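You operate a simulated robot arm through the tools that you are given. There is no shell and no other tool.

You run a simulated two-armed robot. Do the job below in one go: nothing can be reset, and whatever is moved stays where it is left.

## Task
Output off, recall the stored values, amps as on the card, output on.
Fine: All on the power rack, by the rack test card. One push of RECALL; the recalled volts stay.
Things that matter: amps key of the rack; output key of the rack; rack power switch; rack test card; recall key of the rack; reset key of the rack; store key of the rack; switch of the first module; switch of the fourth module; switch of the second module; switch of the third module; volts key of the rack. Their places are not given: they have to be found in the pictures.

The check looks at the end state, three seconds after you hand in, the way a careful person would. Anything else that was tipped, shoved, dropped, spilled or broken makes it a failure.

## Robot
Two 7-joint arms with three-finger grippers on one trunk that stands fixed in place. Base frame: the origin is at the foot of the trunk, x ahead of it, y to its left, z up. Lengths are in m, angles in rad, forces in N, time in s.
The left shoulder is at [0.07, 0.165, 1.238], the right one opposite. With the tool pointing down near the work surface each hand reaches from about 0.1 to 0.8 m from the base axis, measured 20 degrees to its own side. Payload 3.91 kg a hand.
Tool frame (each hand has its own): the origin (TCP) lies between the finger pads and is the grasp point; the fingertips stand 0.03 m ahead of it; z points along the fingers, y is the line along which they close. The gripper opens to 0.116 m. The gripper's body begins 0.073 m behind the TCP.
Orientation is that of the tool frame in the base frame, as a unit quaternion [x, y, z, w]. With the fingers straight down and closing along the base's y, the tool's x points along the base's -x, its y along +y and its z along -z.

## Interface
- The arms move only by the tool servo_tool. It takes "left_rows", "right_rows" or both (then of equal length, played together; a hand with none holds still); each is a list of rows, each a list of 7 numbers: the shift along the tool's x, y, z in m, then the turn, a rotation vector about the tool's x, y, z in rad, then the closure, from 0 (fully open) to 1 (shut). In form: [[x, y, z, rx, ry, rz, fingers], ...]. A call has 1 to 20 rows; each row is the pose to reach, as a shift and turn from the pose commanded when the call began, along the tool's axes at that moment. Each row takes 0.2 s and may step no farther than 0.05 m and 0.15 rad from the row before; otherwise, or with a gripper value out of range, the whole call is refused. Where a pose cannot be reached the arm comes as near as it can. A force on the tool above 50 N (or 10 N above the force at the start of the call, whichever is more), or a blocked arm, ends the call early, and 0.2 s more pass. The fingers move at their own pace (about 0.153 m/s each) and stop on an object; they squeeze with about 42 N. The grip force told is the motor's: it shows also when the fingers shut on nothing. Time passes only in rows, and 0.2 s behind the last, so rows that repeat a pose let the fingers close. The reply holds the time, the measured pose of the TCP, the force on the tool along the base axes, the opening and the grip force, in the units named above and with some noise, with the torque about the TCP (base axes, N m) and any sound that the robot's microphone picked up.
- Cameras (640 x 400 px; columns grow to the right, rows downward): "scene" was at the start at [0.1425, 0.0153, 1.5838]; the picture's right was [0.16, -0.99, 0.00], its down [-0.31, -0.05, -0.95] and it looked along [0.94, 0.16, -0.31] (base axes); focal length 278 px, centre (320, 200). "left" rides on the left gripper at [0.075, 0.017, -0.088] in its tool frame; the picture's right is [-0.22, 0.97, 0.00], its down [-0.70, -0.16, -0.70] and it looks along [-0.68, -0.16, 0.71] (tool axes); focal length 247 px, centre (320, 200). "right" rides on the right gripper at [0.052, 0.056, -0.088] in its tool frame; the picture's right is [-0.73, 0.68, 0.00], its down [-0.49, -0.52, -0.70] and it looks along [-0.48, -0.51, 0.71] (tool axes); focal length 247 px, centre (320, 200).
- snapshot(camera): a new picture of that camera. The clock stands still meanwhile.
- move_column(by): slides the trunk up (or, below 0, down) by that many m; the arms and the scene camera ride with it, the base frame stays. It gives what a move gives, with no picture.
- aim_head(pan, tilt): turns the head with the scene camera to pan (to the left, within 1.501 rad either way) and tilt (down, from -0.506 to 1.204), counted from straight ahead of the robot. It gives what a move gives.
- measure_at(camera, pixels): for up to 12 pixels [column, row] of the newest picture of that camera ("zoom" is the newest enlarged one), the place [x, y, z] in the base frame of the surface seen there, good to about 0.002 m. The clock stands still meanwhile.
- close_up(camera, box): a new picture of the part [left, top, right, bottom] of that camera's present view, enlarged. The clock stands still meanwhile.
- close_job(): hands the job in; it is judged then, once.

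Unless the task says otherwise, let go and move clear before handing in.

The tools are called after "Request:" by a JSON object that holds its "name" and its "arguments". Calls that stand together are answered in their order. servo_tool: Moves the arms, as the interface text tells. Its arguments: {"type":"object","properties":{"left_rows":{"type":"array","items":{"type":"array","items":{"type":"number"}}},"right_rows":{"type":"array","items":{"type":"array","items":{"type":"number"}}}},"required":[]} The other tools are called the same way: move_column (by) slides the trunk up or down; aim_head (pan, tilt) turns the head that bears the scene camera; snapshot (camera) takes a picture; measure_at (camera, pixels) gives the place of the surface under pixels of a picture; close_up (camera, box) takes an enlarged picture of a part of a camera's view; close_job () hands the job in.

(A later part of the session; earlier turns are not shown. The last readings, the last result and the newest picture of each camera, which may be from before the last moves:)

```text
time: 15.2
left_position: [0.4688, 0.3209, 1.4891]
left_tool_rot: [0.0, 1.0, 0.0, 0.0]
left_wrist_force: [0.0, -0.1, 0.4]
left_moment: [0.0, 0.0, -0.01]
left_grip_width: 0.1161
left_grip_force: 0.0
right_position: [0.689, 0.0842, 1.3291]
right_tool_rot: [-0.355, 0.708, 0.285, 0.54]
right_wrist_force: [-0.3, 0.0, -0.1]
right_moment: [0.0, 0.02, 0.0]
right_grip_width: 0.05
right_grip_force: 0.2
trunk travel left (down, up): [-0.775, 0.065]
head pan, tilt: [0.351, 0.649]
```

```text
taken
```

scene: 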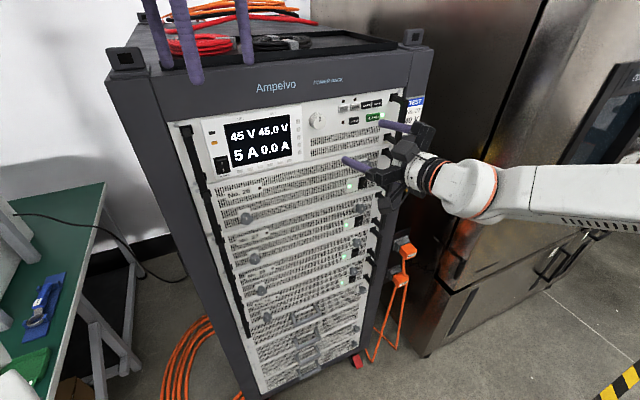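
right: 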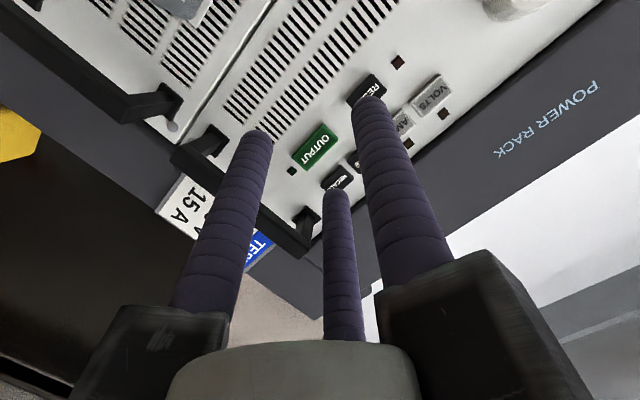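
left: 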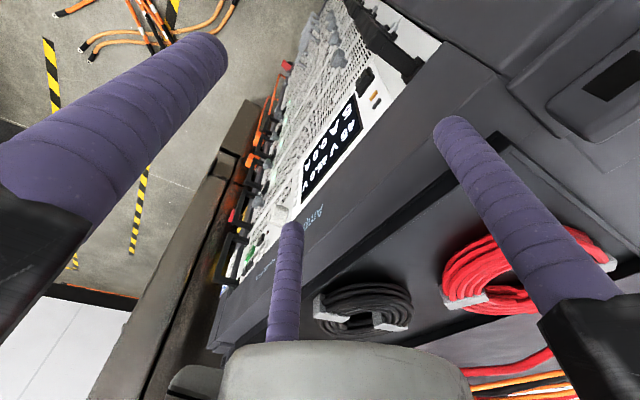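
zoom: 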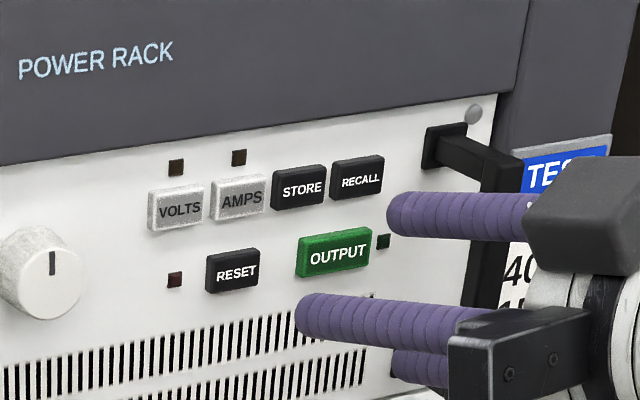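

Output is off (LED dark, OUT 15.0 V and falling). The tip sits in front of RECALL with the same image offset as it had for OUTPUT, so alignment is good. I'll advance 23 mm and look.

Request:
{"name": "servo_tool", "arguments": {"right_rows": [[-0.0026, -0.0015, 0.0096, 0, 0, 0, 0.57], [-0.0046, -0.0027, 0.0172, 0, 0, 0, 0.57], [-0.0059, -0.0034, 0.022, 0, 0, 0, 0.57]]}}

Request:
{"name": "close_up", "arguments": {"camera": "scene", "box": [310, 70, 430, 145]}}

Request:
{"name": "close_up", "arguments": {"camera": "right", "box": [240, 70, 440, 240]}}

```text
time: 16.0
left_position: [0.4685, 0.3212, 1.4892]
left_tool_rot: [0.0, 1.0, 0.0, -0.001]
left_wrist_force: [0.7, 0.4, 0.7]
left_moment: [0.03, 0.0, -0.01]
left_grip_width: 0.1163
left_grip_force: 0.1
right_position: [0.7048, 0.1017, 1.33]
right_tool_rot: [-0.356, 0.707, 0.285, 0.54]
right_wrist_force: [0.1, 0.2, -0.3]
right_moment: [0.0, -0.01, -0.06]
right_grip_width: 0.0501
right_grip_force: 0.1
trunk travel left (down, up): [-0.775, 0.065]
head pan, tilt: [0.351, 0.649]
```

```text
5.33 times, centred on (370, 108) of scene
```

zoom: 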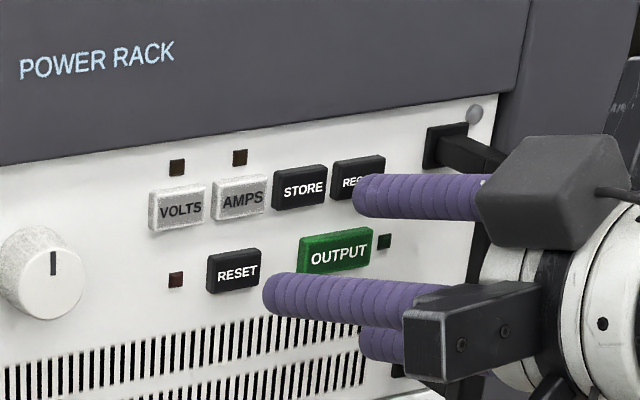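

```text
2.35 times, centred on (340, 155) of right
```

zoom: 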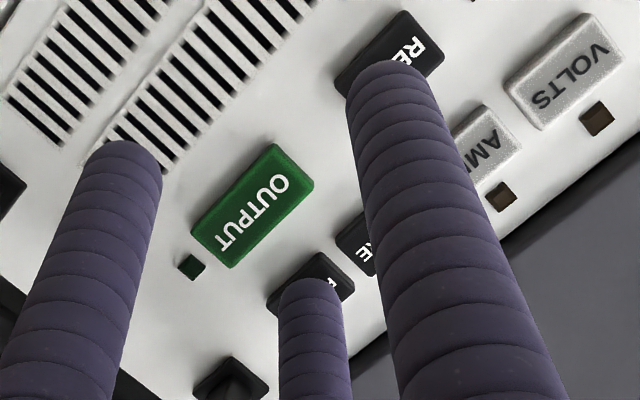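

Tip is close to RECALL and centred, with finger B well clear of RESET. I'll press in 1 mm rows, 4 mm first.

Request:
{"name": "servo_tool", "arguments": {"right_rows": [[-0.0003, -0.0001, 0.001, 0, 0, 0, 0.57], [-0.0005, -0.0003, 0.0019, 0, 0, 0, 0.57], [-0.0008, -0.0004, 0.0029, 0, 0, 0, 0.57], [-0.001, -0.0006, 0.0038, 0, 0, 0, 0.57]]}}

Request:
{"name": "close_up", "arguments": {"camera": "scene", "box": [210, 70, 430, 205]}}

```text
time: 17.0
left_position: [0.4695, 0.3209, 1.4886]
left_tool_rot: [-0.001, 1.0, 0.0, 0.0]
left_wrist_force: [-0.4, 0.6, -0.2]
left_moment: [0.01, 0.0, 0.01]
left_grip_width: 0.1162
left_grip_force: 0.1
right_position: [0.7071, 0.1042, 1.3294]
right_tool_rot: [-0.355, 0.708, 0.284, 0.54]
right_wrist_force: [0.0, 0.5, 0.0]
right_moment: [-0.01, -0.01, -0.02]
right_grip_width: 0.0502
right_grip_force: 0.0
trunk travel left (down, up): [-0.775, 0.065]
head pan, tilt: [0.351, 0.649]
```

```text
2.91 times, centred on (320, 138) of scene
```

zoom: 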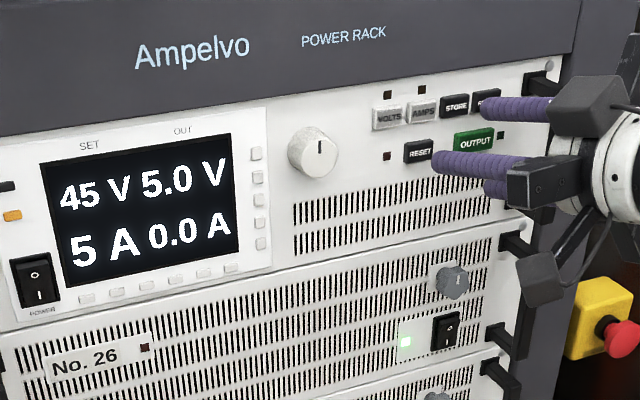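

No contact yet and OUT is at 5.0 V and dropping. I'll hold 1 s to let it fall to zero, then press 2 mm more.

Request:
{"name": "servo_tool", "arguments": {"right_rows": [[0, 0, 0, 0, 0, 0, 0.57], [0, 0, 0, 0, 0, 0, 0.57], [0, 0, 0, 0, 0, 0, 0.57], [0, 0, 0, 0, 0, 0, 0.57], [0, 0, 0, 0, 0, 0, 0.57], [-0.0003, -0.0001, 0.001, 0, 0, 0, 0.57], [-0.0005, -0.0003, 0.0019, 0, 0, 0, 0.57]]}}

Request:
{"name": "close_up", "arguments": {"camera": "scene", "box": [210, 70, 430, 205]}}

```text
time: 18.6
left_position: [0.4688, 0.3222, 1.4882]
left_tool_rot: [-0.001, 1.0, 0.0, 0.0]
left_wrist_force: [-1.0, 0.6, 0.5]
left_moment: [0.03, 0.0, -0.03]
left_grip_width: 0.116
left_grip_force: 0.0
right_position: [0.7083, 0.1053, 1.3297]
right_tool_rot: [-0.356, 0.708, 0.285, 0.54]
right_wrist_force: [-0.9, -1.8, -0.6]
right_moment: [0.02, -0.01, -0.01]
right_grip_width: 0.0499
right_grip_force: 0.0
trunk travel left (down, up): [-0.775, 0.065]
head pan, tilt: [0.351, 0.649]
heard: click
```

```text
2.91 times, centred on (320, 138) of scene
```

zoom: 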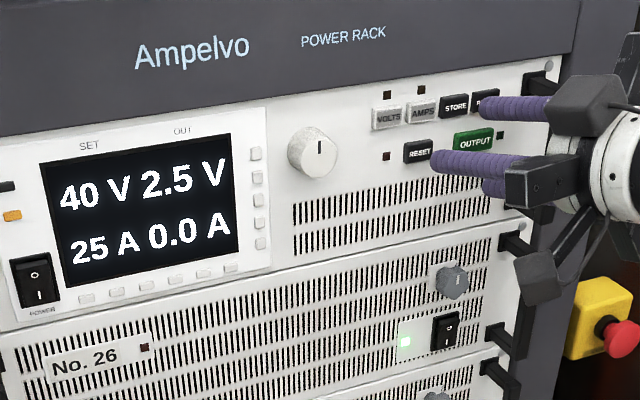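

RECALL clicked: set values now show 40 V, 25 A. I'll release, back off 30 mm and move 55 mm left to AMPS.

Request:
{"name": "servo_tool", "arguments": {"right_rows": [[0.0038, 0.0022, -0.0143, 0, 0, 0, 0.57], [0.0077, 0.0044, -0.0287, 0, 0, 0, 0.57], [0.0073, 0.0225, -0.026, 0, 0, 0, 0.57], [0.0069, 0.0407, -0.0233, 0, 0, 0, 0.57], [0.0066, 0.0588, -0.0206, 0, 0, 0, 0.57], [0.0066, 0.0588, -0.0206, 0, 0, 0, 0.57]]}}

Request:
{"name": "close_up", "arguments": {"camera": "scene", "box": [210, 70, 430, 205]}}

Request:
{"name": "close_up", "arguments": {"camera": "scene", "box": [290, 70, 410, 145]}}

Request:
{"name": "snapshot", "arguments": {"camera": "right"}}

```text
time: 20.0
left_position: [0.4702, 0.3211, 1.4884]
left_tool_rot: [0.0, 1.0, 0.0, -0.001]
left_wrist_force: [0.3, -0.2, -0.3]
left_moment: [-0.01, 0.0, -0.03]
left_grip_width: 0.1159
left_grip_force: 0.2
right_position: [0.6489, 0.1236, 1.3291]
right_tool_rot: [-0.356, 0.708, 0.285, 0.539]
right_wrist_force: [0.1, -0.3, 0.4]
right_moment: [0.01, -0.01, -0.03]
right_grip_width: 0.05
right_grip_force: 0.1
trunk travel left (down, up): [-0.775, 0.065]
head pan, tilt: [0.351, 0.649]
```

```text
2.91 times, centred on (320, 138) of scene
```

zoom: 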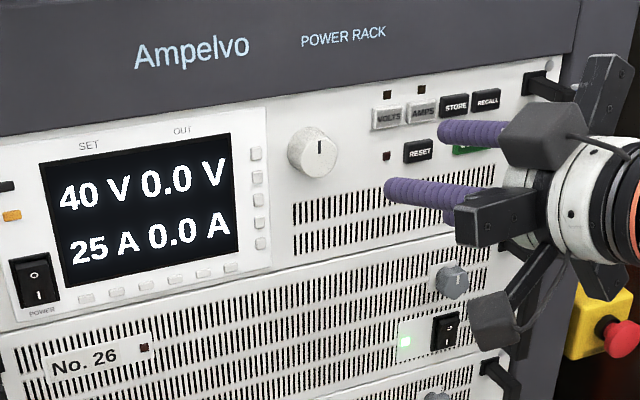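

```text
5.33 times, centred on (350, 108) of scene
```

zoom: 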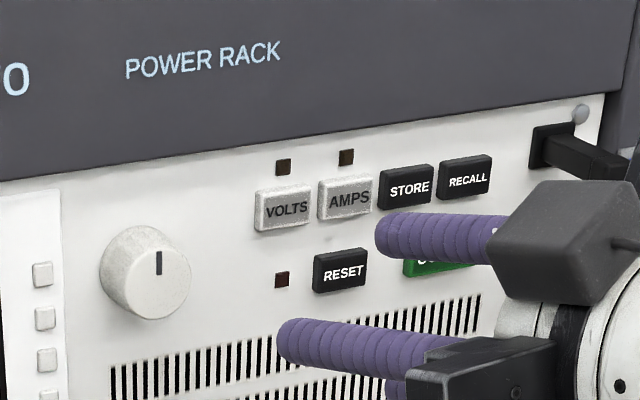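

```text
taken
```

right: 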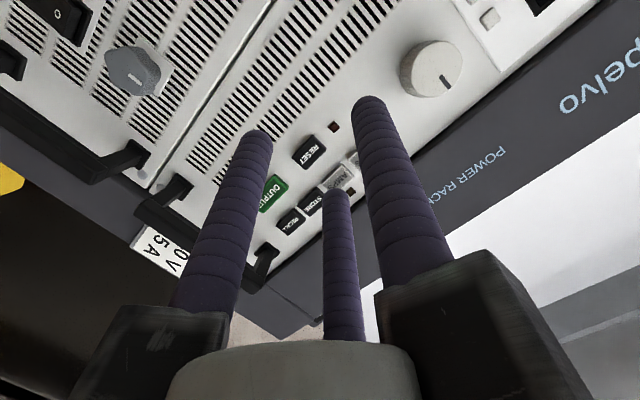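

Display holds 40 V / 25 A with OUT 0.0 V; the tip's offset from AMPS is (+32,+35) px in the zoom, matching the RECALL case. I'll advance 22 mm and check.

Request:
{"name": "servo_tool", "arguments": {"right_rows": [[-0.0026, -0.0015, 0.0096, 0, 0, 0, 0.57], [-0.0046, -0.0027, 0.0172, 0, 0, 0, 0.57], [-0.0059, -0.0034, 0.022, 0, 0, 0, 0.57]]}}

Request:
{"name": "close_up", "arguments": {"camera": "scene", "box": [290, 70, 410, 145]}}

Request:
{"name": "close_up", "arguments": {"camera": "right", "box": [240, 70, 440, 240]}}

```text
time: 20.8
left_position: [0.4691, 0.3211, 1.4899]
left_tool_rot: [-0.001, 1.0, -0.001, 0.001]
left_wrist_force: [-0.3, 0.0, 0.0]
left_moment: [0.01, 0.0, 0.0]
left_grip_width: 0.116
left_grip_force: 0.0
right_position: [0.665, 0.1388, 1.3289]
right_tool_rot: [-0.356, 0.708, 0.285, 0.539]
right_wrist_force: [0.5, 0.0, -0.5]
right_moment: [-0.01, -0.01, 0.03]
right_grip_width: 0.0497
right_grip_force: 0.1
trunk travel left (down, up): [-0.775, 0.065]
head pan, tilt: [0.351, 0.649]
```

```text
5.33 times, centred on (350, 108) of scene
```

zoom: 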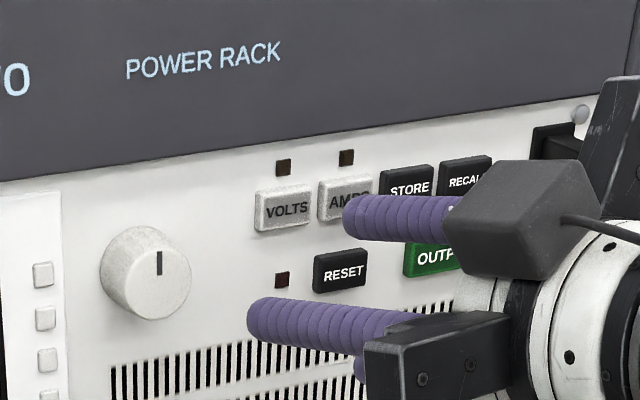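

```text
2.35 times, centred on (340, 155) of right
```

zoom: 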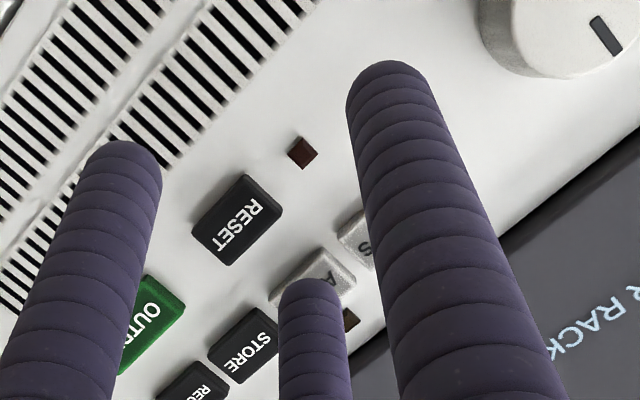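

Finger C is centred on AMPS, the other fingers are clear of RESET and the knob. I'll press 5 mm in 1 mm rows.

Request:
{"name": "servo_tool", "arguments": {"right_rows": [[-0.0003, -0.0001, 0.001, 0, 0, 0, 0.57], [-0.0005, -0.0003, 0.0019, 0, 0, 0, 0.57], [-0.0008, -0.0004, 0.0029, 0, 0, 0, 0.57], [-0.001, -0.0006, 0.0038, 0, 0, 0, 0.57], [-0.0013, -0.0007, 0.0048, 0, 0, 0, 0.57]]}}

Request:
{"name": "close_up", "arguments": {"camera": "scene", "box": [210, 70, 430, 205]}}

```text
time: 22.0
left_position: [0.4685, 0.3208, 1.4889]
left_tool_rot: [-0.001, 1.0, -0.001, 0.0]
left_wrist_force: [0.0, 0.1, 0.5]
left_moment: [-0.02, 0.0, 0.0]
left_grip_width: 0.1158
left_grip_force: 0.0
right_position: [0.6676, 0.1426, 1.3284]
right_tool_rot: [-0.356, 0.708, 0.285, 0.54]
right_wrist_force: [0.7, -0.5, 0.2]
right_moment: [0.01, -0.03, -0.02]
right_grip_width: 0.0499
right_grip_force: 0.1
trunk travel left (down, up): [-0.775, 0.065]
head pan, tilt: [0.351, 0.649]
```

```text
2.91 times, centred on (320, 138) of scene
```

zoom: 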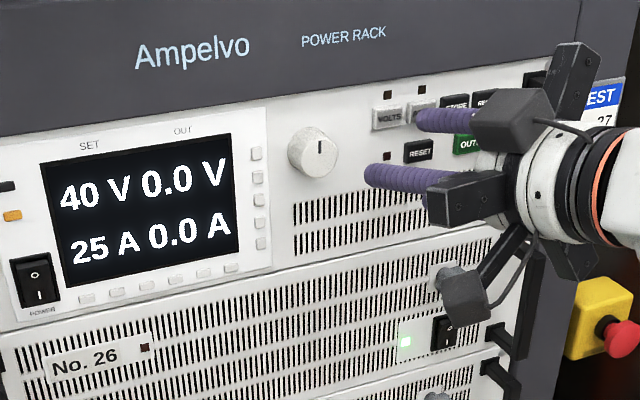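

No click yet; I'll press 2 mm further.

Request:
{"name": "servo_tool", "arguments": {"right_rows": [[-0.0003, -0.0001, 0.001, 0, 0, 0, 0.57], [-0.0005, -0.0003, 0.0019, 0, 0, 0, 0.57]]}}

Request:
{"name": "close_up", "arguments": {"camera": "scene", "box": [210, 70, 430, 205]}}

```text
time: 22.6
left_position: [0.4689, 0.3212, 1.4897]
left_tool_rot: [-0.001, 1.0, 0.0, 0.0]
left_wrist_force: [-0.1, 0.2, -0.9]
left_moment: [0.0, 0.0, 0.01]
left_grip_width: 0.1161
left_grip_force: 0.0
right_position: [0.669, 0.1441, 1.3292]
right_tool_rot: [-0.356, 0.707, 0.285, 0.54]
right_wrist_force: [0.1, -0.9, 0.0]
right_moment: [0.01, -0.01, 0.02]
right_grip_width: 0.0495
right_grip_force: 0.0
trunk travel left (down, up): [-0.775, 0.065]
head pan, tilt: [0.351, 0.649]
```

```text
2.91 times, centred on (320, 138) of scene
```

zoom: 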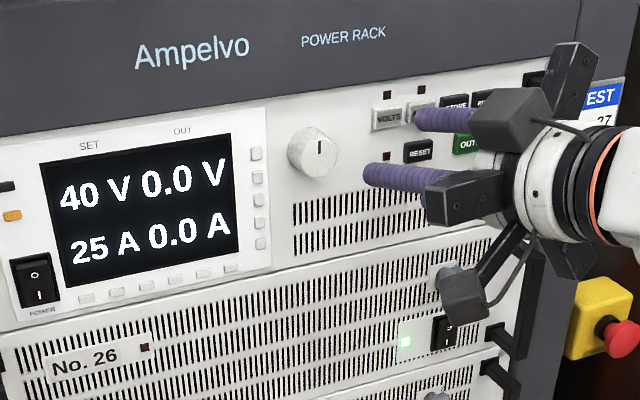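

TCP depth now equals that at which RECALL clicked; I'll go 1.5 mm further.

Request:
{"name": "servo_tool", "arguments": {"right_rows": [[-0.0003, -0.0001, 0.001, 0, 0, 0, 0.57], [-0.0004, -0.0002, 0.0015, 0, 0, 0, 0.57]]}}

Request:
{"name": "close_up", "arguments": {"camera": "scene", "box": [210, 70, 430, 205]}}

```text
time: 23.2
left_position: [0.4683, 0.3205, 1.4897]
left_tool_rot: [-0.001, 1.0, 0.0, 0.0]
left_wrist_force: [-0.2, -0.2, -0.6]
left_moment: [0.0, 0.01, 0.01]
left_grip_width: 0.1157
left_grip_force: 0.0
right_position: [0.6706, 0.145, 1.3288]
right_tool_rot: [-0.356, 0.708, 0.285, 0.539]
right_wrist_force: [-0.8, -2.3, -0.7]
right_moment: [0.04, 0.01, -0.02]
right_grip_width: 0.0496
right_grip_force: 0.0
trunk travel left (down, up): [-0.775, 0.065]
head pan, tilt: [0.351, 0.649]
heard: click
```

```text
2.91 times, centred on (320, 138) of scene
```

zoom: 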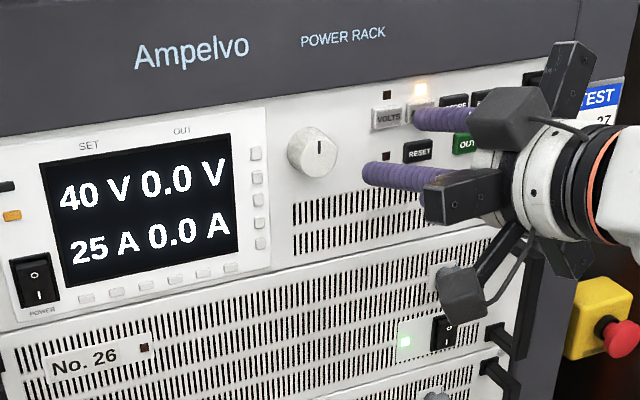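

AMPS is selected now (its lamp is lit) with 25 A shown, so the knob must bring it to 15 A. I'll back off, straighten the hand square to the panel, and measure the knob for a three-finger grip.

Request:
{"name": "servo_tool", "arguments": {"right_rows": [[0.0051, 0.003, -0.0191, 0, 0, 0, 0.57], [0.0102, 0.0059, -0.0382, 0.05, -0.0866, 0, 0.57], [0.0154, 0.0089, -0.0573, 0.1, -0.1732, 0, 0.57], [0.0154, 0.0089, -0.0573, 0.15, -0.2598, 0, 0.57], [0.0154, 0.0089, -0.0573, 0.15, -0.2598, 0, 0.57]]}}

Request:
{"name": "close_up", "arguments": {"camera": "scene", "box": [260, 80, 380, 155]}}

Request:
{"name": "snapshot", "arguments": {"camera": "right"}}

```text
time: 24.4
left_position: [0.4684, 0.3222, 1.4906]
left_tool_rot: [-0.001, 1.0, 0.0, 0.0]
left_wrist_force: [0.2, -0.2, 0.2]
left_moment: [0.0, 0.01, -0.01]
left_grip_width: 0.1161
left_grip_force: 0.1
right_position: [0.643, 0.0784, 1.3389]
right_tool_rot: [-0.286, 0.655, 0.278, 0.642]
right_wrist_force: [-0.4, 1.0, -0.1]
right_moment: [0.01, 0.0, 0.0]
right_grip_width: 0.0497
right_grip_force: 0.0
right hand out of reach, approached as far as the arm can: row 3, 4, 5
trunk travel left (down, up): [-0.775, 0.065]
head pan, tilt: [0.351, 0.649]
```

```text
5.33 times, centred on (320, 118) of scene
```

zoom: 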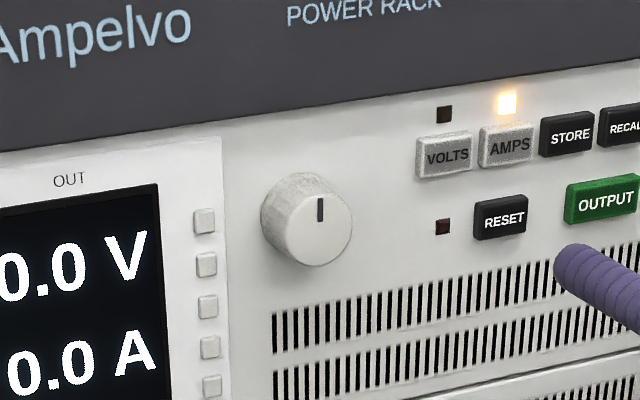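

```text
taken
```

right: 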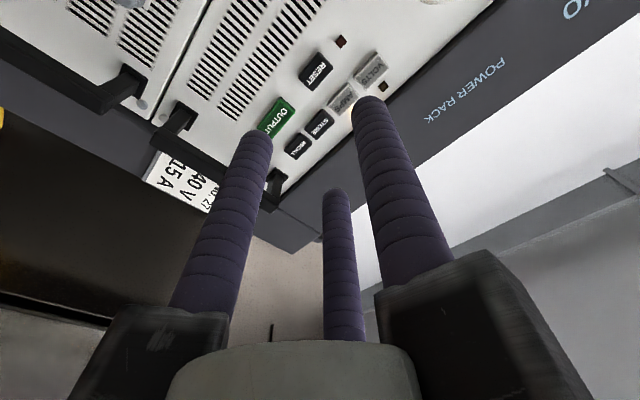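

The arm stopped short of that pose ("out of reach": TCP (0.643,0.078,1.339), slightly off square). I'll withdraw further along the tool axis to the more comfortable region where the square pose worked before.

Request:
{"name": "servo_tool", "arguments": {"right_rows": [[0, 0, -0.03, 0, 0, 0, 0.57], [0, 0, -0.06, 0, 0, 0, 0.57], [0, 0, -0.08, 0, 0, 0, 0.57]]}}

Request:
{"name": "close_up", "arguments": {"camera": "scene", "box": [260, 80, 380, 155]}}

Request:
{"name": "measure_at", "arguments": {"camera": "zoom", "pixels": [[318, 220], [345, 220], [318, 258], [318, 180], [295, 222], [263, 215], [222, 300], [205, 262], [165, 240], [240, 320], [300, 160], [310, 110]]}}

```text
time: 25.2
left_position: [0.4683, 0.3231, 1.4892]
left_tool_rot: [-0.002, 1.0, 0.0, 0.001]
left_wrist_force: [-0.1, 0.2, 0.0]
left_moment: [0.04, 0.01, 0.01]
left_grip_width: 0.116
left_grip_force: 0.0
right_position: [0.588, 0.0206, 1.3399]
right_tool_rot: [-0.276, 0.651, 0.276, 0.651]
right_wrist_force: [-0.9, 0.4, -0.2]
right_moment: [-0.03, -0.03, -0.01]
right_grip_width: 0.0497
right_grip_force: 0.1
right hand out of reach, approached as far as the arm can: row 1, 2
trunk travel left (down, up): [-0.775, 0.065]
head pan, tilt: [0.351, 0.649]
```

```text
5.33 times, centred on (320, 118) of scene
```

zoom: 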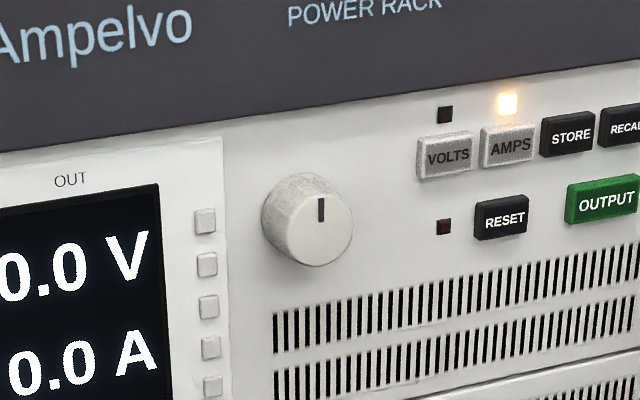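

```text
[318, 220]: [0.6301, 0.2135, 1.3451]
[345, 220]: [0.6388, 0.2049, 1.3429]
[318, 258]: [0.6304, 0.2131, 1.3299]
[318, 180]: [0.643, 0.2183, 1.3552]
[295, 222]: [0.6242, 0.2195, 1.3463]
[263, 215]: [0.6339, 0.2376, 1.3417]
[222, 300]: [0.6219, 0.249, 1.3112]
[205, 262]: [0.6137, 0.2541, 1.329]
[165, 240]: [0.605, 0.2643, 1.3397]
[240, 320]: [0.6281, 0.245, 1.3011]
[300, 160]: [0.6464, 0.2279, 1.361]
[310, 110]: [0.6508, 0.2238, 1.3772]
```

The square pose is regained at (0.588,0.021,1.340). The knob's axis is at about u=0.301 along the panel, z=1.3445, radius ~16 mm, face ~22 mm proud (base ≈(0.630,0.213)). I'll move diagonally toward it in small steps and see whether the arm reaches.

Request:
{"name": "servo_tool", "arguments": {"right_rows": [[-0.001, 0.015, 0.025, 0, 0, 0, 0.62], [-0.002, 0.035, 0.05, 0, 0, 0, 0.62], [-0.003, 0.055, 0.07, 0, 0, 0, 0.62], [-0.003, 0.055, 0.07, 0, 0, 0, 0.62]]}}

Request:
{"name": "snapshot", "arguments": {"camera": "scene"}}

```text
time: 26.2
left_position: [0.4687, 0.3226, 1.4892]
left_tool_rot: [-0.001, 1.0, -0.001, 0.0]
left_wrist_force: [0.0, -0.6, 0.2]
left_moment: [-0.06, 0.0, -0.01]
left_grip_width: 0.116
left_grip_force: 0.2
right_position: [0.6089, 0.0522, 1.3966]
right_tool_rot: [-0.284, 0.649, 0.279, 0.648]
right_wrist_force: [0.1, 1.1, -1.0]
right_moment: [0.1, -0.08, -0.07]
right_grip_width: 0.044
right_grip_force: 0.0
right hand out of reach, approached as far as the arm can: row 1, 2, 3, 4
trunk travel left (down, up): [-0.775, 0.065]
head pan, tilt: [0.351, 0.649]
```

```text
taken
```

scene: 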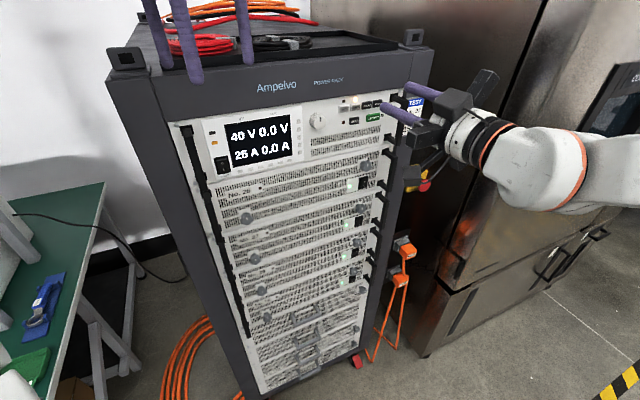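

The best-effort solution drifted up (z 1.397), meaning the arm is too folded at this shoulder height. Lowering the trunk would help; before that I check what lies around the left hand: rack's left front corner (125,60), (115,90), table (60,220), (10,200).

Request:
{"name": "measure_at", "arguments": {"camera": "scene", "pixels": [[125, 58], [115, 90], [185, 160], [240, 345], [165, 60], [192, 75], [245, 55], [60, 210], [5, 185], [40, 310], [100, 195], [330, 25]]}}

Request:
{"name": "snapshot", "arguments": {"camera": "left"}}

```text
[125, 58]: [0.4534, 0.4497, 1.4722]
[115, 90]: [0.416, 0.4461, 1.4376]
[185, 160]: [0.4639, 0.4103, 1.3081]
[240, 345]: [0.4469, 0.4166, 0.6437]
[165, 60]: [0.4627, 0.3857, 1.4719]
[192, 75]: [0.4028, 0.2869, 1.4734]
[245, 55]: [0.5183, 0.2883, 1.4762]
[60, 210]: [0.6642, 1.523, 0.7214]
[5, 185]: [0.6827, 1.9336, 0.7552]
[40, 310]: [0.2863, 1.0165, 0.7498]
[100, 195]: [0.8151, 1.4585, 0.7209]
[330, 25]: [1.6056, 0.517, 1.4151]
```

```text
taken
```

left: 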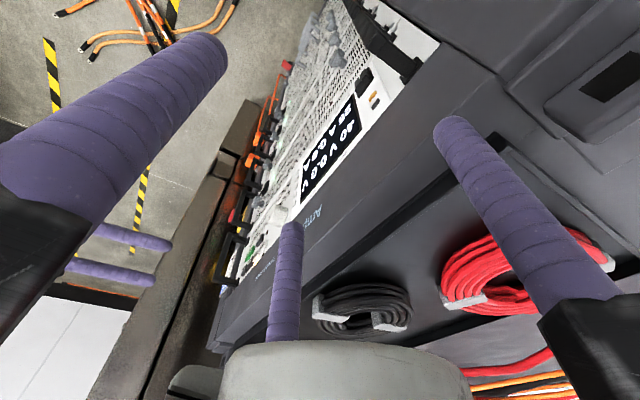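

The rack's front-left corner is at (0.416,0.446), and the left fingers stand right at its edge, so I'll first carry the left hand aside to about (0.22,0.40) and bring the right hand back to its clear, reachable spot before lowering the trunk.

Request:
{"name": "servo_tool", "arguments": {"left_rows": [[0.0415, 0.013, 0, 0, 0, 0, 0], [0.083, 0.026, 0, 0, 0, 0, 0], [0.1245, 0.039, 0, 0, 0, 0, 0], [0.166, 0.052, 0, 0, 0, 0, 0], [0.2075, 0.065, 0, 0, 0, 0, 0], [0.249, 0.078, 0, 0, 0, 0, 0], [0.249, 0.078, 0, 0, 0, 0, 0]], "right_rows": [[0.011, -0.004, -0.02, 0, 0, 0, 0.62], [0.022, -0.008, -0.035, 0, 0, 0, 0.62], [0.034, -0.012, -0.045, 0, 0, 0, 0.62], [0.045, -0.016, -0.052, 0, 0, 0, 0.62], [0.056, -0.02, -0.052, 0, 0, 0, 0.62], [0.067, -0.0213, -0.052, 0, 0, 0, 0.62], [0.067, -0.0213, -0.052, 0, 0, 0, 0.62]]}}

Request:
{"name": "snapshot", "arguments": {"camera": "scene"}}

Request:
{"name": "snapshot", "arguments": {"camera": "left"}}

```text
time: 27.8
left_position: [0.2893, 0.2687, 1.4142]
left_tool_rot: [-0.001, 1.0, 0.0, -0.001]
left_wrist_force: [0.1, 0.3, 0.1]
left_moment: [0.02, 0.0, 0.0]
left_grip_width: 0.1158
left_grip_force: 0.0
left hand out of reach, approached as far as the arm can: row 1, 2, 3, 4, 5, 6, 7
right_position: [0.5884, -0.0022, 1.3274]
right_tool_rot: [-0.274, 0.652, 0.274, 0.652]
right_wrist_force: [0.4, -0.6, -0.2]
right_moment: [0.02, 0.02, 0.04]
right_grip_width: 0.044
right_grip_force: 0.1
trunk travel left (down, up): [-0.775, 0.065]
head pan, tilt: [0.351, 0.649]
```

```text
taken
```

scene: 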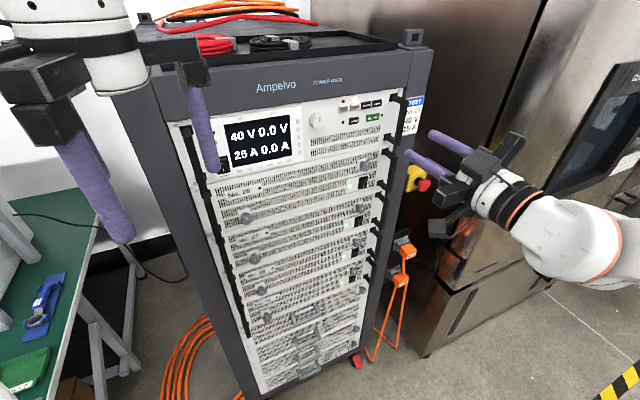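

```text
taken
```

left: 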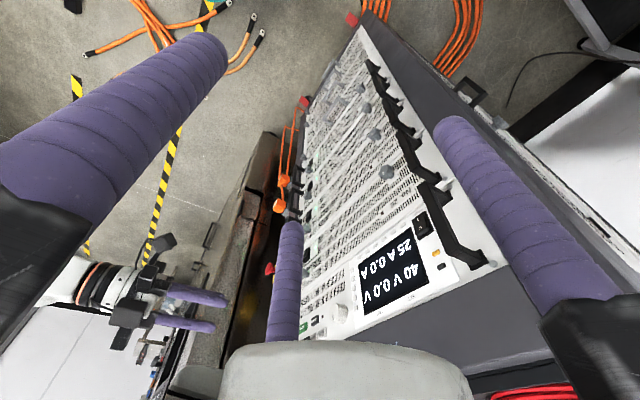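

The right hand is back at (0.588,-0.002,1.327); the left hand came to rest at (0.289,0.269,1.414), ~10 cm clear of the rack's handles. Display still 40 V / 25 A. I'll lower the trunk by 0.25 m in two moves.

Request:
{"name": "move_column", "arguments": {"by": -0.12}}

Request:
{"name": "snapshot", "arguments": {"camera": "scene"}}

```text
time: 29.3
left_position: [0.2881, 0.2683, 1.2962]
left_tool_rot: [-0.001, 1.0, 0.001, 0.0]
left_wrist_force: [0.1, 0.9, -1.0]
left_moment: [0.0, -0.02, 0.04]
left_grip_width: 0.116
left_grip_force: 0.1
right_position: [0.5885, -0.0015, 1.2079]
right_tool_rot: [-0.275, 0.651, 0.274, 0.652]
right_wrist_force: [0.4, 0.2, 0.6]
right_moment: [-0.01, -0.01, -0.02]
right_grip_width: 0.0439
right_grip_force: 0.0
trunk travel left (down, up): [-0.655, 0.185]
head pan, tilt: [0.351, 0.649]
```

```text
taken
```

scene: 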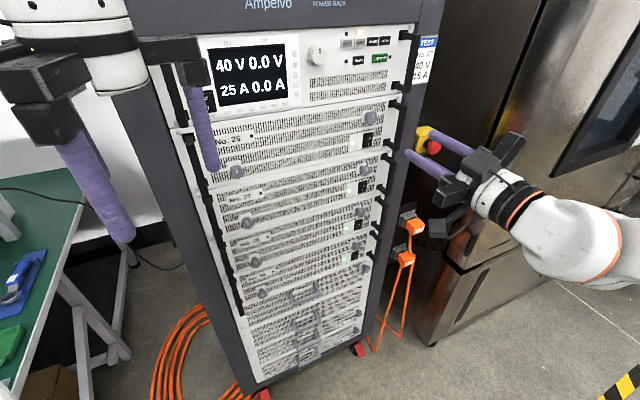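

Nothing touched; the display stays visible. I'll lower another 0.13 m and raise the camera tilt.

Request:
{"name": "move_column", "arguments": {"by": -0.13}}

Request:
{"name": "aim_head", "arguments": {"pan": 0.35, "tilt": 0.2}}

Request:
{"name": "snapshot", "arguments": {"camera": "scene"}}

```text
time: 30.9
left_position: [0.2888, 0.2702, 1.1652]
left_tool_rot: [-0.001, 1.0, 0.0, 0.0]
left_wrist_force: [0.4, 0.0, -0.6]
left_moment: [-0.04, -0.01, -0.01]
left_grip_width: 0.1156
left_grip_force: 0.0
right_position: [0.5871, -0.0029, 1.0774]
right_tool_rot: [-0.274, 0.652, 0.274, 0.652]
right_wrist_force: [-0.9, 0.4, -0.1]
right_moment: [-0.04, -0.02, 0.0]
right_grip_width: 0.0441
right_grip_force: 0.0
trunk travel left (down, up): [-0.525, 0.315]
head pan, tilt: [0.351, 0.649]
```

```text
time: 31.8
left_position: [0.2896, 0.2685, 1.1657]
left_tool_rot: [-0.001, 1.0, -0.001, -0.001]
left_wrist_force: [-0.2, -0.3, -0.7]
left_moment: [-0.02, -0.02, 0.0]
left_grip_width: 0.116
left_grip_force: 0.0
right_position: [0.5891, -0.0034, 1.0797]
right_tool_rot: [-0.275, 0.651, 0.275, 0.652]
right_wrist_force: [0.5, -0.4, -0.6]
right_moment: [0.01, -0.01, 0.01]
right_grip_width: 0.0441
right_grip_force: 0.0
trunk travel left (down, up): [-0.525, 0.315]
head pan, tilt: [0.351, 0.201]
```

```text
taken
```

scene: 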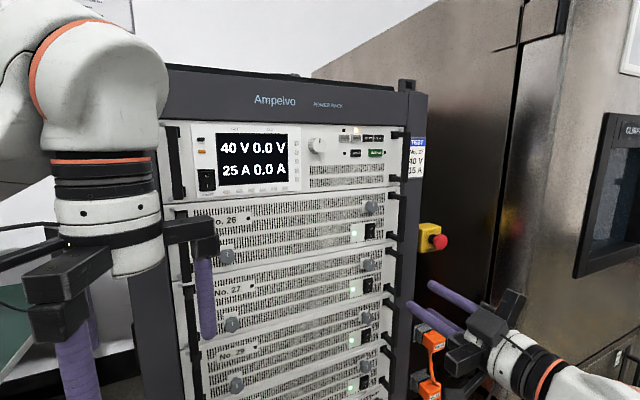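

The panel and display are well in view from the lower camera (knob at (316,145)). Now I'll raise the right hand back up to knob height at its present distance from the panel.

Request:
{"name": "servo_tool", "arguments": {"right_rows": [[-0.04, 0, 0, 0, 0, 0, 0.62], [-0.08, 0, 0, 0, 0, 0, 0.62], [-0.12, 0, 0, 0, 0, 0, 0.62], [-0.16, 0, 0, 0, 0, 0, 0.62], [-0.2, 0.02, 0.02, 0, 0, 0, 0.62], [-0.235, 0.04, 0.04, 0, 0, 0, 0.62], [-0.265, 0.06, 0.06, 0, 0, 0, 0.62], [-0.265, 0.06, 0.06, 0, 0, 0, 0.62]]}}

Request:
{"name": "snapshot", "arguments": {"camera": "scene"}}

```text
time: 33.6
left_position: [0.2883, 0.2693, 1.1666]
left_tool_rot: [-0.001, 1.0, 0.0, 0.0]
left_wrist_force: [0.1, 0.2, -0.4]
left_moment: [0.02, 0.0, 0.01]
left_grip_width: 0.1158
left_grip_force: 0.0
right_position: [0.59, 0.0697, 1.3493]
right_tool_rot: [-0.281, 0.65, 0.275, 0.65]
right_wrist_force: [-0.1, 0.9, -0.6]
right_moment: [0.0, 0.01, 0.0]
right_grip_width: 0.0441
right_grip_force: 0.1
right hand out of reach, approached as far as the arm can: row 7, 8
trunk travel left (down, up): [-0.525, 0.315]
head pan, tilt: [0.351, 0.201]
```

```text
taken
```

scene: 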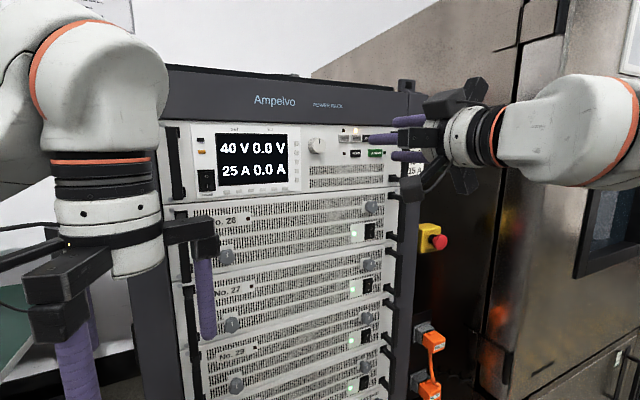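

Still short in the leftward direction (reached (0.590,0.070,1.349)), so a wrist joint limit is the likelier cause. I'll step back a little and roll the hand about its own axis to see if that frees it.

Request:
{"name": "servo_tool", "arguments": {"right_rows": [[0, -0.03, -0.01, 0, 0, 0, 0.62], [0, -0.03, -0.01, 0, 0, 0.14, 0.62], [0, -0.03, -0.01, 0, 0, 0.28, 0.62], [0, -0.03, -0.01, 0, 0, 0.42, 0.62], [0, -0.03, -0.01, 0, 0, 0.56, 0.62], [0, -0.03, -0.01, 0, 0, 0.7, 0.62], [0, -0.03, -0.01, 0, 0, 0.7, 0.62]]}}

```text
time: 35.2
left_position: [0.2871, 0.2686, 1.1659]
left_tool_rot: [-0.001, 1.0, 0.0, 0.001]
left_wrist_force: [0.2, 0.5, 0.0]
left_moment: [-0.02, -0.04, 0.0]
left_grip_width: 0.116
left_grip_force: 0.1
right_position: [0.7008, -0.0363, 1.3429]
right_tool_rot: [-0.103, 0.696, 0.487, 0.518]
right_wrist_force: [0.4, 0.0, 0.1]
right_moment: [-0.03, 0.02, -0.04]
right_grip_width: 0.0439
right_grip_force: 0.1
right hand out of reach, approached as far as the arm can: row 2, 3, 4, 5, 6, 7
trunk travel left (down, up): [-0.525, 0.315]
head pan, tilt: [0.351, 0.201]
```

Rolling that way made it much worse (hand pushed off to (0.701,-0.036)), so the roll joint is at its limit in that direction. I'll roll the other way.

Request:
{"name": "servo_tool", "arguments": {"right_rows": [[0, 0, 0, 0, 0, -0.14, 0.62], [0, 0, 0, 0, 0, -0.28, 0.62], [0, 0, 0, 0, 0, -0.42, 0.62], [0, 0, 0, 0, 0, -0.56, 0.62], [0, 0, 0, 0, 0, -0.7, 0.62], [0, 0, 0, 0, 0, -0.84, 0.62], [0, 0, 0, 0, 0, -0.98, 0.62], [0, 0, 0, 0, 0, -1.12, 0.62], [0, 0, 0, 0, 0, -1.26, 0.62], [0, 0, 0, 0, 0, -1.4, 0.62], [0, 0, 0, 0, 0, -1.4, 0.62]]}}

Request:
{"name": "snapshot", "arguments": {"camera": "scene"}}

```text
time: 37.6
left_position: [0.289, 0.2689, 1.166]
left_tool_rot: [-0.001, 1.0, -0.001, 0.0]
left_wrist_force: [-0.4, -0.9, -0.4]
left_moment: [0.04, 0.01, 0.0]
left_grip_width: 0.1161
left_grip_force: 0.1
right_position: [0.7036, -0.0368, 1.3418]
right_tool_rot: [-0.527, 0.466, 0.039, 0.71]
right_wrist_force: [-0.7, 0.3, 0.9]
right_moment: [0.0, 0.01, 0.01]
right_grip_width: 0.0441
right_grip_force: 0.0
trunk travel left (down, up): [-0.525, 0.315]
head pan, tilt: [0.351, 0.201]
```

```text
taken
```

scene: 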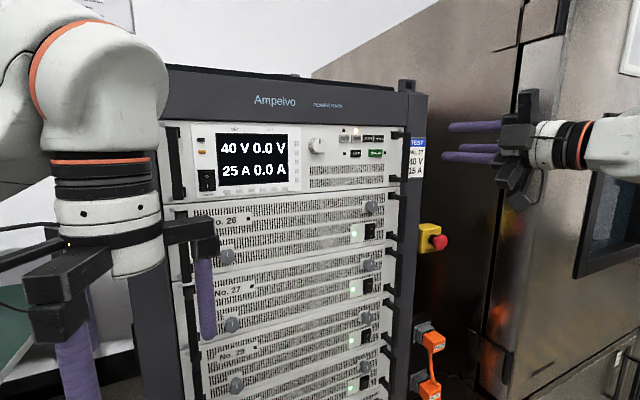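

No reach complaint now: the hand is rolled about 45° the other way and heading ~6° too far left. I'll correct the heading and move most of the way toward the knob's standoff.

Request:
{"name": "servo_tool", "arguments": {"right_rows": [[-0.0225, 0.0218, 0.0133, 0.0132, 0.0164, 0, 0.62], [-0.0449, 0.0437, 0.0265, 0.0264, 0.0328, 0, 0.62], [-0.0674, 0.0655, 0.0398, 0.0396, 0.0492, 0, 0.62], [-0.0899, 0.0874, 0.0531, 0.0528, 0.0656, 0, 0.62], [-0.1124, 0.1092, 0.0664, 0.066, 0.082, 0, 0.62], [-0.1124, 0.1092, 0.0664, 0.066, 0.082, 0, 0.62]]}}

Request:
{"name": "snapshot", "arguments": {"camera": "scene"}}

```text
time: 39.0
left_position: [0.289, 0.2674, 1.1656]
left_tool_rot: [-0.001, 1.0, 0.0, 0.0]
left_wrist_force: [-0.2, -0.6, -0.1]
left_moment: [0.05, 0.02, -0.01]
left_grip_width: 0.116
left_grip_force: 0.0
right_position: [0.6231, 0.1105, 1.3427]
right_tool_rot: [-0.504, 0.496, 0.002, 0.707]
right_wrist_force: [0.8, -0.6, -0.1]
right_moment: [0.01, 0.01, 0.02]
right_grip_width: 0.0442
right_grip_force: 0.1
trunk travel left (down, up): [-0.525, 0.315]
head pan, tilt: [0.351, 0.201]
```

```text
taken
```

scene: 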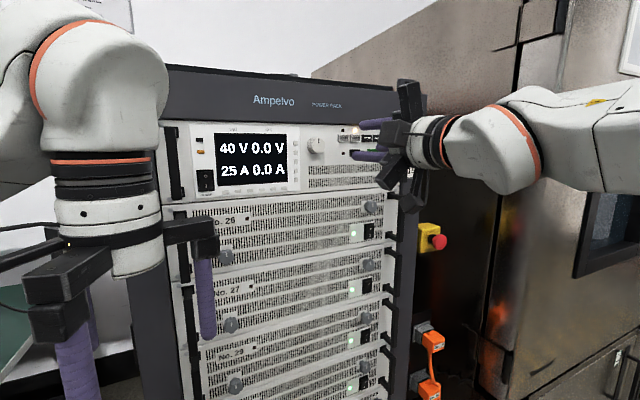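

All reachable now and square to the panel: (0.623,0.111,1.343). I'll finish the move to the standoff right in front of the knob.

Request:
{"name": "servo_tool", "arguments": {"right_rows": [[-0.0245, 0.023, 0.0103, 0, 0, 0, 0.62], [-0.0491, 0.046, 0.0205, 0, 0, 0, 0.62], [-0.0491, 0.046, 0.0205, 0, 0, 0, 0.62]]}}

Request:
{"name": "snapshot", "arguments": {"camera": "right"}}

Request:
{"name": "close_up", "arguments": {"camera": "scene", "box": [200, 90, 420, 220]}}

```text
time: 39.8
left_position: [0.2879, 0.2679, 1.1653]
left_tool_rot: [-0.001, 1.0, 0.001, 0.0]
left_wrist_force: [-0.4, -0.7, 0.7]
left_moment: [0.03, -0.04, 0.04]
left_grip_width: 0.1163
left_grip_force: 0.0
right_position: [0.5937, 0.1725, 1.3469]
right_tool_rot: [-0.506, 0.494, 0.006, 0.707]
right_wrist_force: [0.8, 0.3, -0.7]
right_moment: [-0.01, -0.01, 0.0]
right_grip_width: 0.0442
right_grip_force: 0.0
right hand out of reach, approached as far as the arm can: row 2, 3
trunk travel left (down, up): [-0.525, 0.315]
head pan, tilt: [0.351, 0.201]
```

```text
taken
```

right: 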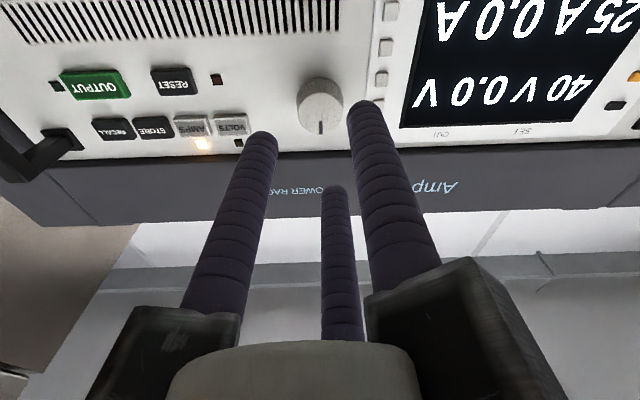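

```text
2.91 times, centred on (310, 155) of scene
```

zoom: 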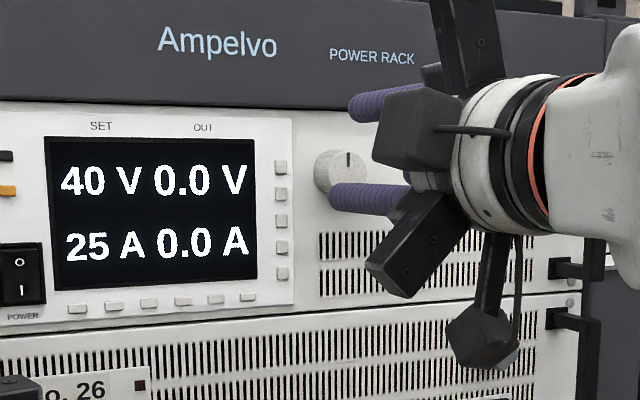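

The pose is within 5 mm of target but again flagged at the roll limit. I'll roll a further 0.5 rad in the free direction and correct the small offset.

Request:
{"name": "servo_tool", "arguments": {"right_rows": [[-0.0001, 0.001, -0.001, 0, 0, -0.13, 0.62], [-0.0002, 0.002, -0.002, 0, 0, -0.26, 0.62], [-0.0004, 0.0038, -0.003, 0, 0, -0.39, 0.62], [-0.0004, 0.0038, -0.003, 0, 0, -0.5, 0.62], [-0.0004, 0.0038, -0.003, 0, 0, -0.5, 0.62]]}}

Request:
{"name": "snapshot", "arguments": {"camera": "right"}}

Request:
{"name": "close_up", "arguments": {"camera": "scene", "box": [200, 90, 420, 220]}}

```text
time: 41.0
left_position: [0.2881, 0.2695, 1.1648]
left_tool_rot: [0.0, 1.0, -0.002, 0.0]
left_wrist_force: [-0.2, -0.3, -0.1]
left_moment: [0.03, 0.02, 0.02]
left_grip_width: 0.1159
left_grip_force: 0.1
right_position: [0.5945, 0.1731, 1.3441]
right_tool_rot: [-0.613, 0.354, -0.171, 0.686]
right_wrist_force: [0.1, 0.4, 0.1]
right_moment: [0.04, 0.01, 0.0]
right_grip_width: 0.044
right_grip_force: 0.1
right hand out of reach, approached as far as the arm can: row 2, 3, 4, 5
trunk travel left (down, up): [-0.525, 0.315]
head pan, tilt: [0.351, 0.201]
```

```text
taken
```

right: 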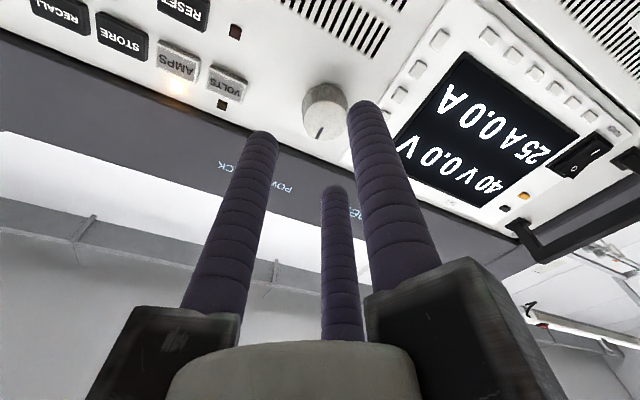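

```text
2.91 times, centred on (310, 155) of scene
```

zoom: 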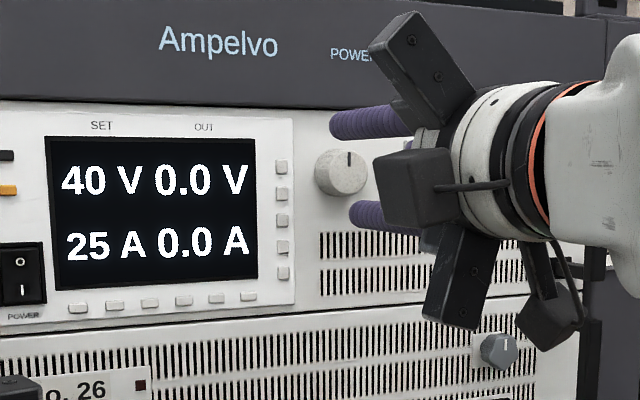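

Only ~5 mm off in the "too close" direction, which the forward approach will relieve. I'll re-measure the knob face from both cameras before closing in.

Request:
{"name": "measure_at", "arguments": {"camera": "zoom", "pixels": [[349, 172], [340, 160], [360, 160], [340, 185], [360, 185], [349, 190], [335, 122], [355, 210], [345, 122], [362, 175]]}}

Request:
{"name": "measure_at", "arguments": {"camera": "right", "pixels": [[320, 118], [310, 120], [333, 118], [322, 130], [318, 108], [262, 135], [362, 105], [336, 190], [325, 90]]}}

Request:
{"name": "close_up", "arguments": {"camera": "right", "box": [240, 60, 440, 210]}}

Request:
{"name": "close_up", "arguments": {"camera": "scene", "box": [290, 110, 370, 180]}}

```text
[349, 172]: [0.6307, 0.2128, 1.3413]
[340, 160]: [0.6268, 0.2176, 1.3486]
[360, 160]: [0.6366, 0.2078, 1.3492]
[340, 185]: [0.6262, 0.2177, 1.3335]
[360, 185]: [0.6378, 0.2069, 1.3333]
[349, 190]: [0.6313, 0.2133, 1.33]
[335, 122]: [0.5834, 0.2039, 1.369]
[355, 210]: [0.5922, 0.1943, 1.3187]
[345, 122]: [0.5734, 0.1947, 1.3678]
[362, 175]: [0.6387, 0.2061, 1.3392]
```

```text
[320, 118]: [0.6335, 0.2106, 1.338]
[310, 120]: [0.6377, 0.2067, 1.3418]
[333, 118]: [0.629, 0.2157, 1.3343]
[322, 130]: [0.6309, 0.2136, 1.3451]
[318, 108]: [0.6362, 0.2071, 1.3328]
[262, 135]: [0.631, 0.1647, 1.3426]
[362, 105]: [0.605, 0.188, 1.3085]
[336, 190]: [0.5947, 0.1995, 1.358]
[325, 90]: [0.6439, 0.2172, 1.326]
```

```text
2.67 times, centred on (340, 135) of right
```

zoom: 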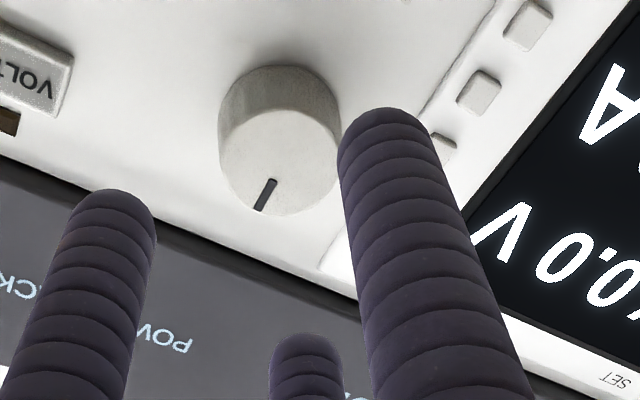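

```text
5.71 times, centred on (330, 145) of scene
```

zoom: 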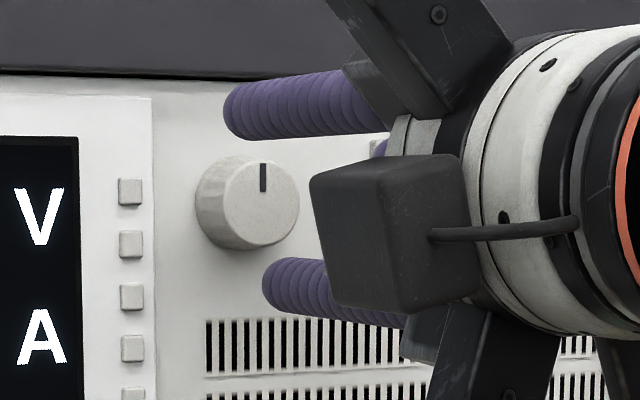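

Both cameras now put the knob's axis at about u≈0.303, z≈1.340, so the hand axis is ~4 mm too high; fingers stand around the knob's outline at 14°, 134°, 254°. I'll go in halfway with that correction and check.

Request:
{"name": "servo_tool", "arguments": {"right_rows": [[0.0002, 0.002, 0.008, 0, 0, 0, 0.62], [0.0003, 0.004, 0.016, 0, 0, 0, 0.62], [0.0003, 0.004, 0.016, 0, 0, 0, 0.62]]}}

Request:
{"name": "close_up", "arguments": {"camera": "right", "box": [240, 60, 440, 210]}}

Request:
{"name": "close_up", "arguments": {"camera": "scene", "box": [290, 110, 370, 180]}}

```text
time: 41.8
left_position: [0.2867, 0.2684, 1.1658]
left_tool_rot: [-0.001, 1.0, 0.0, 0.001]
left_wrist_force: [0.1, -0.6, 0.6]
left_moment: [0.0, -0.01, 0.03]
left_grip_width: 0.1164
left_grip_force: 0.0
right_position: [0.6053, 0.1839, 1.3409]
right_tool_rot: [-0.611, 0.355, -0.173, 0.686]
right_wrist_force: [-1.5, 0.5, 0.7]
right_moment: [0.0, -0.02, 0.02]
right_grip_width: 0.0437
right_grip_force: 0.0
trunk travel left (down, up): [-0.525, 0.315]
head pan, tilt: [0.351, 0.201]
```

```text
2.67 times, centred on (340, 135) of right
```

zoom: 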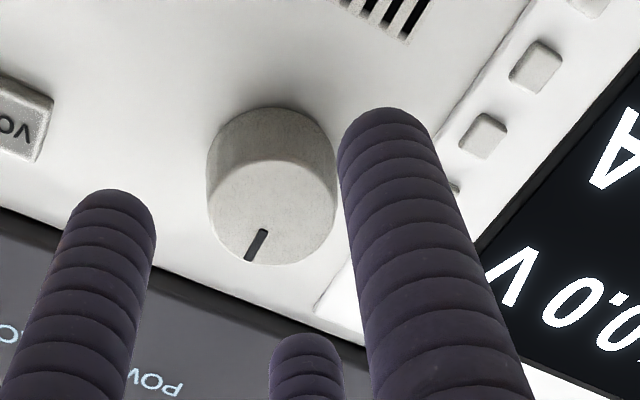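

```text
5.71 times, centred on (330, 145) of scene
```

zoom: 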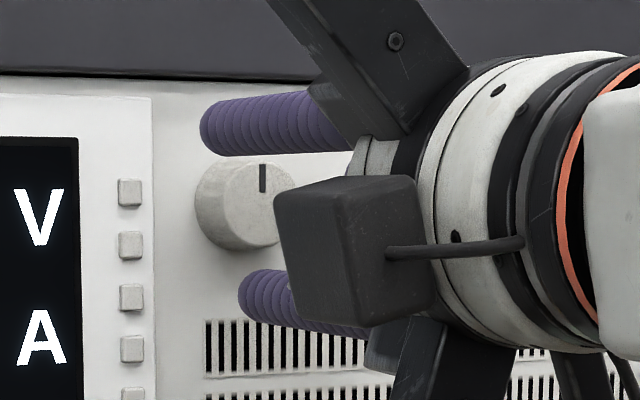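

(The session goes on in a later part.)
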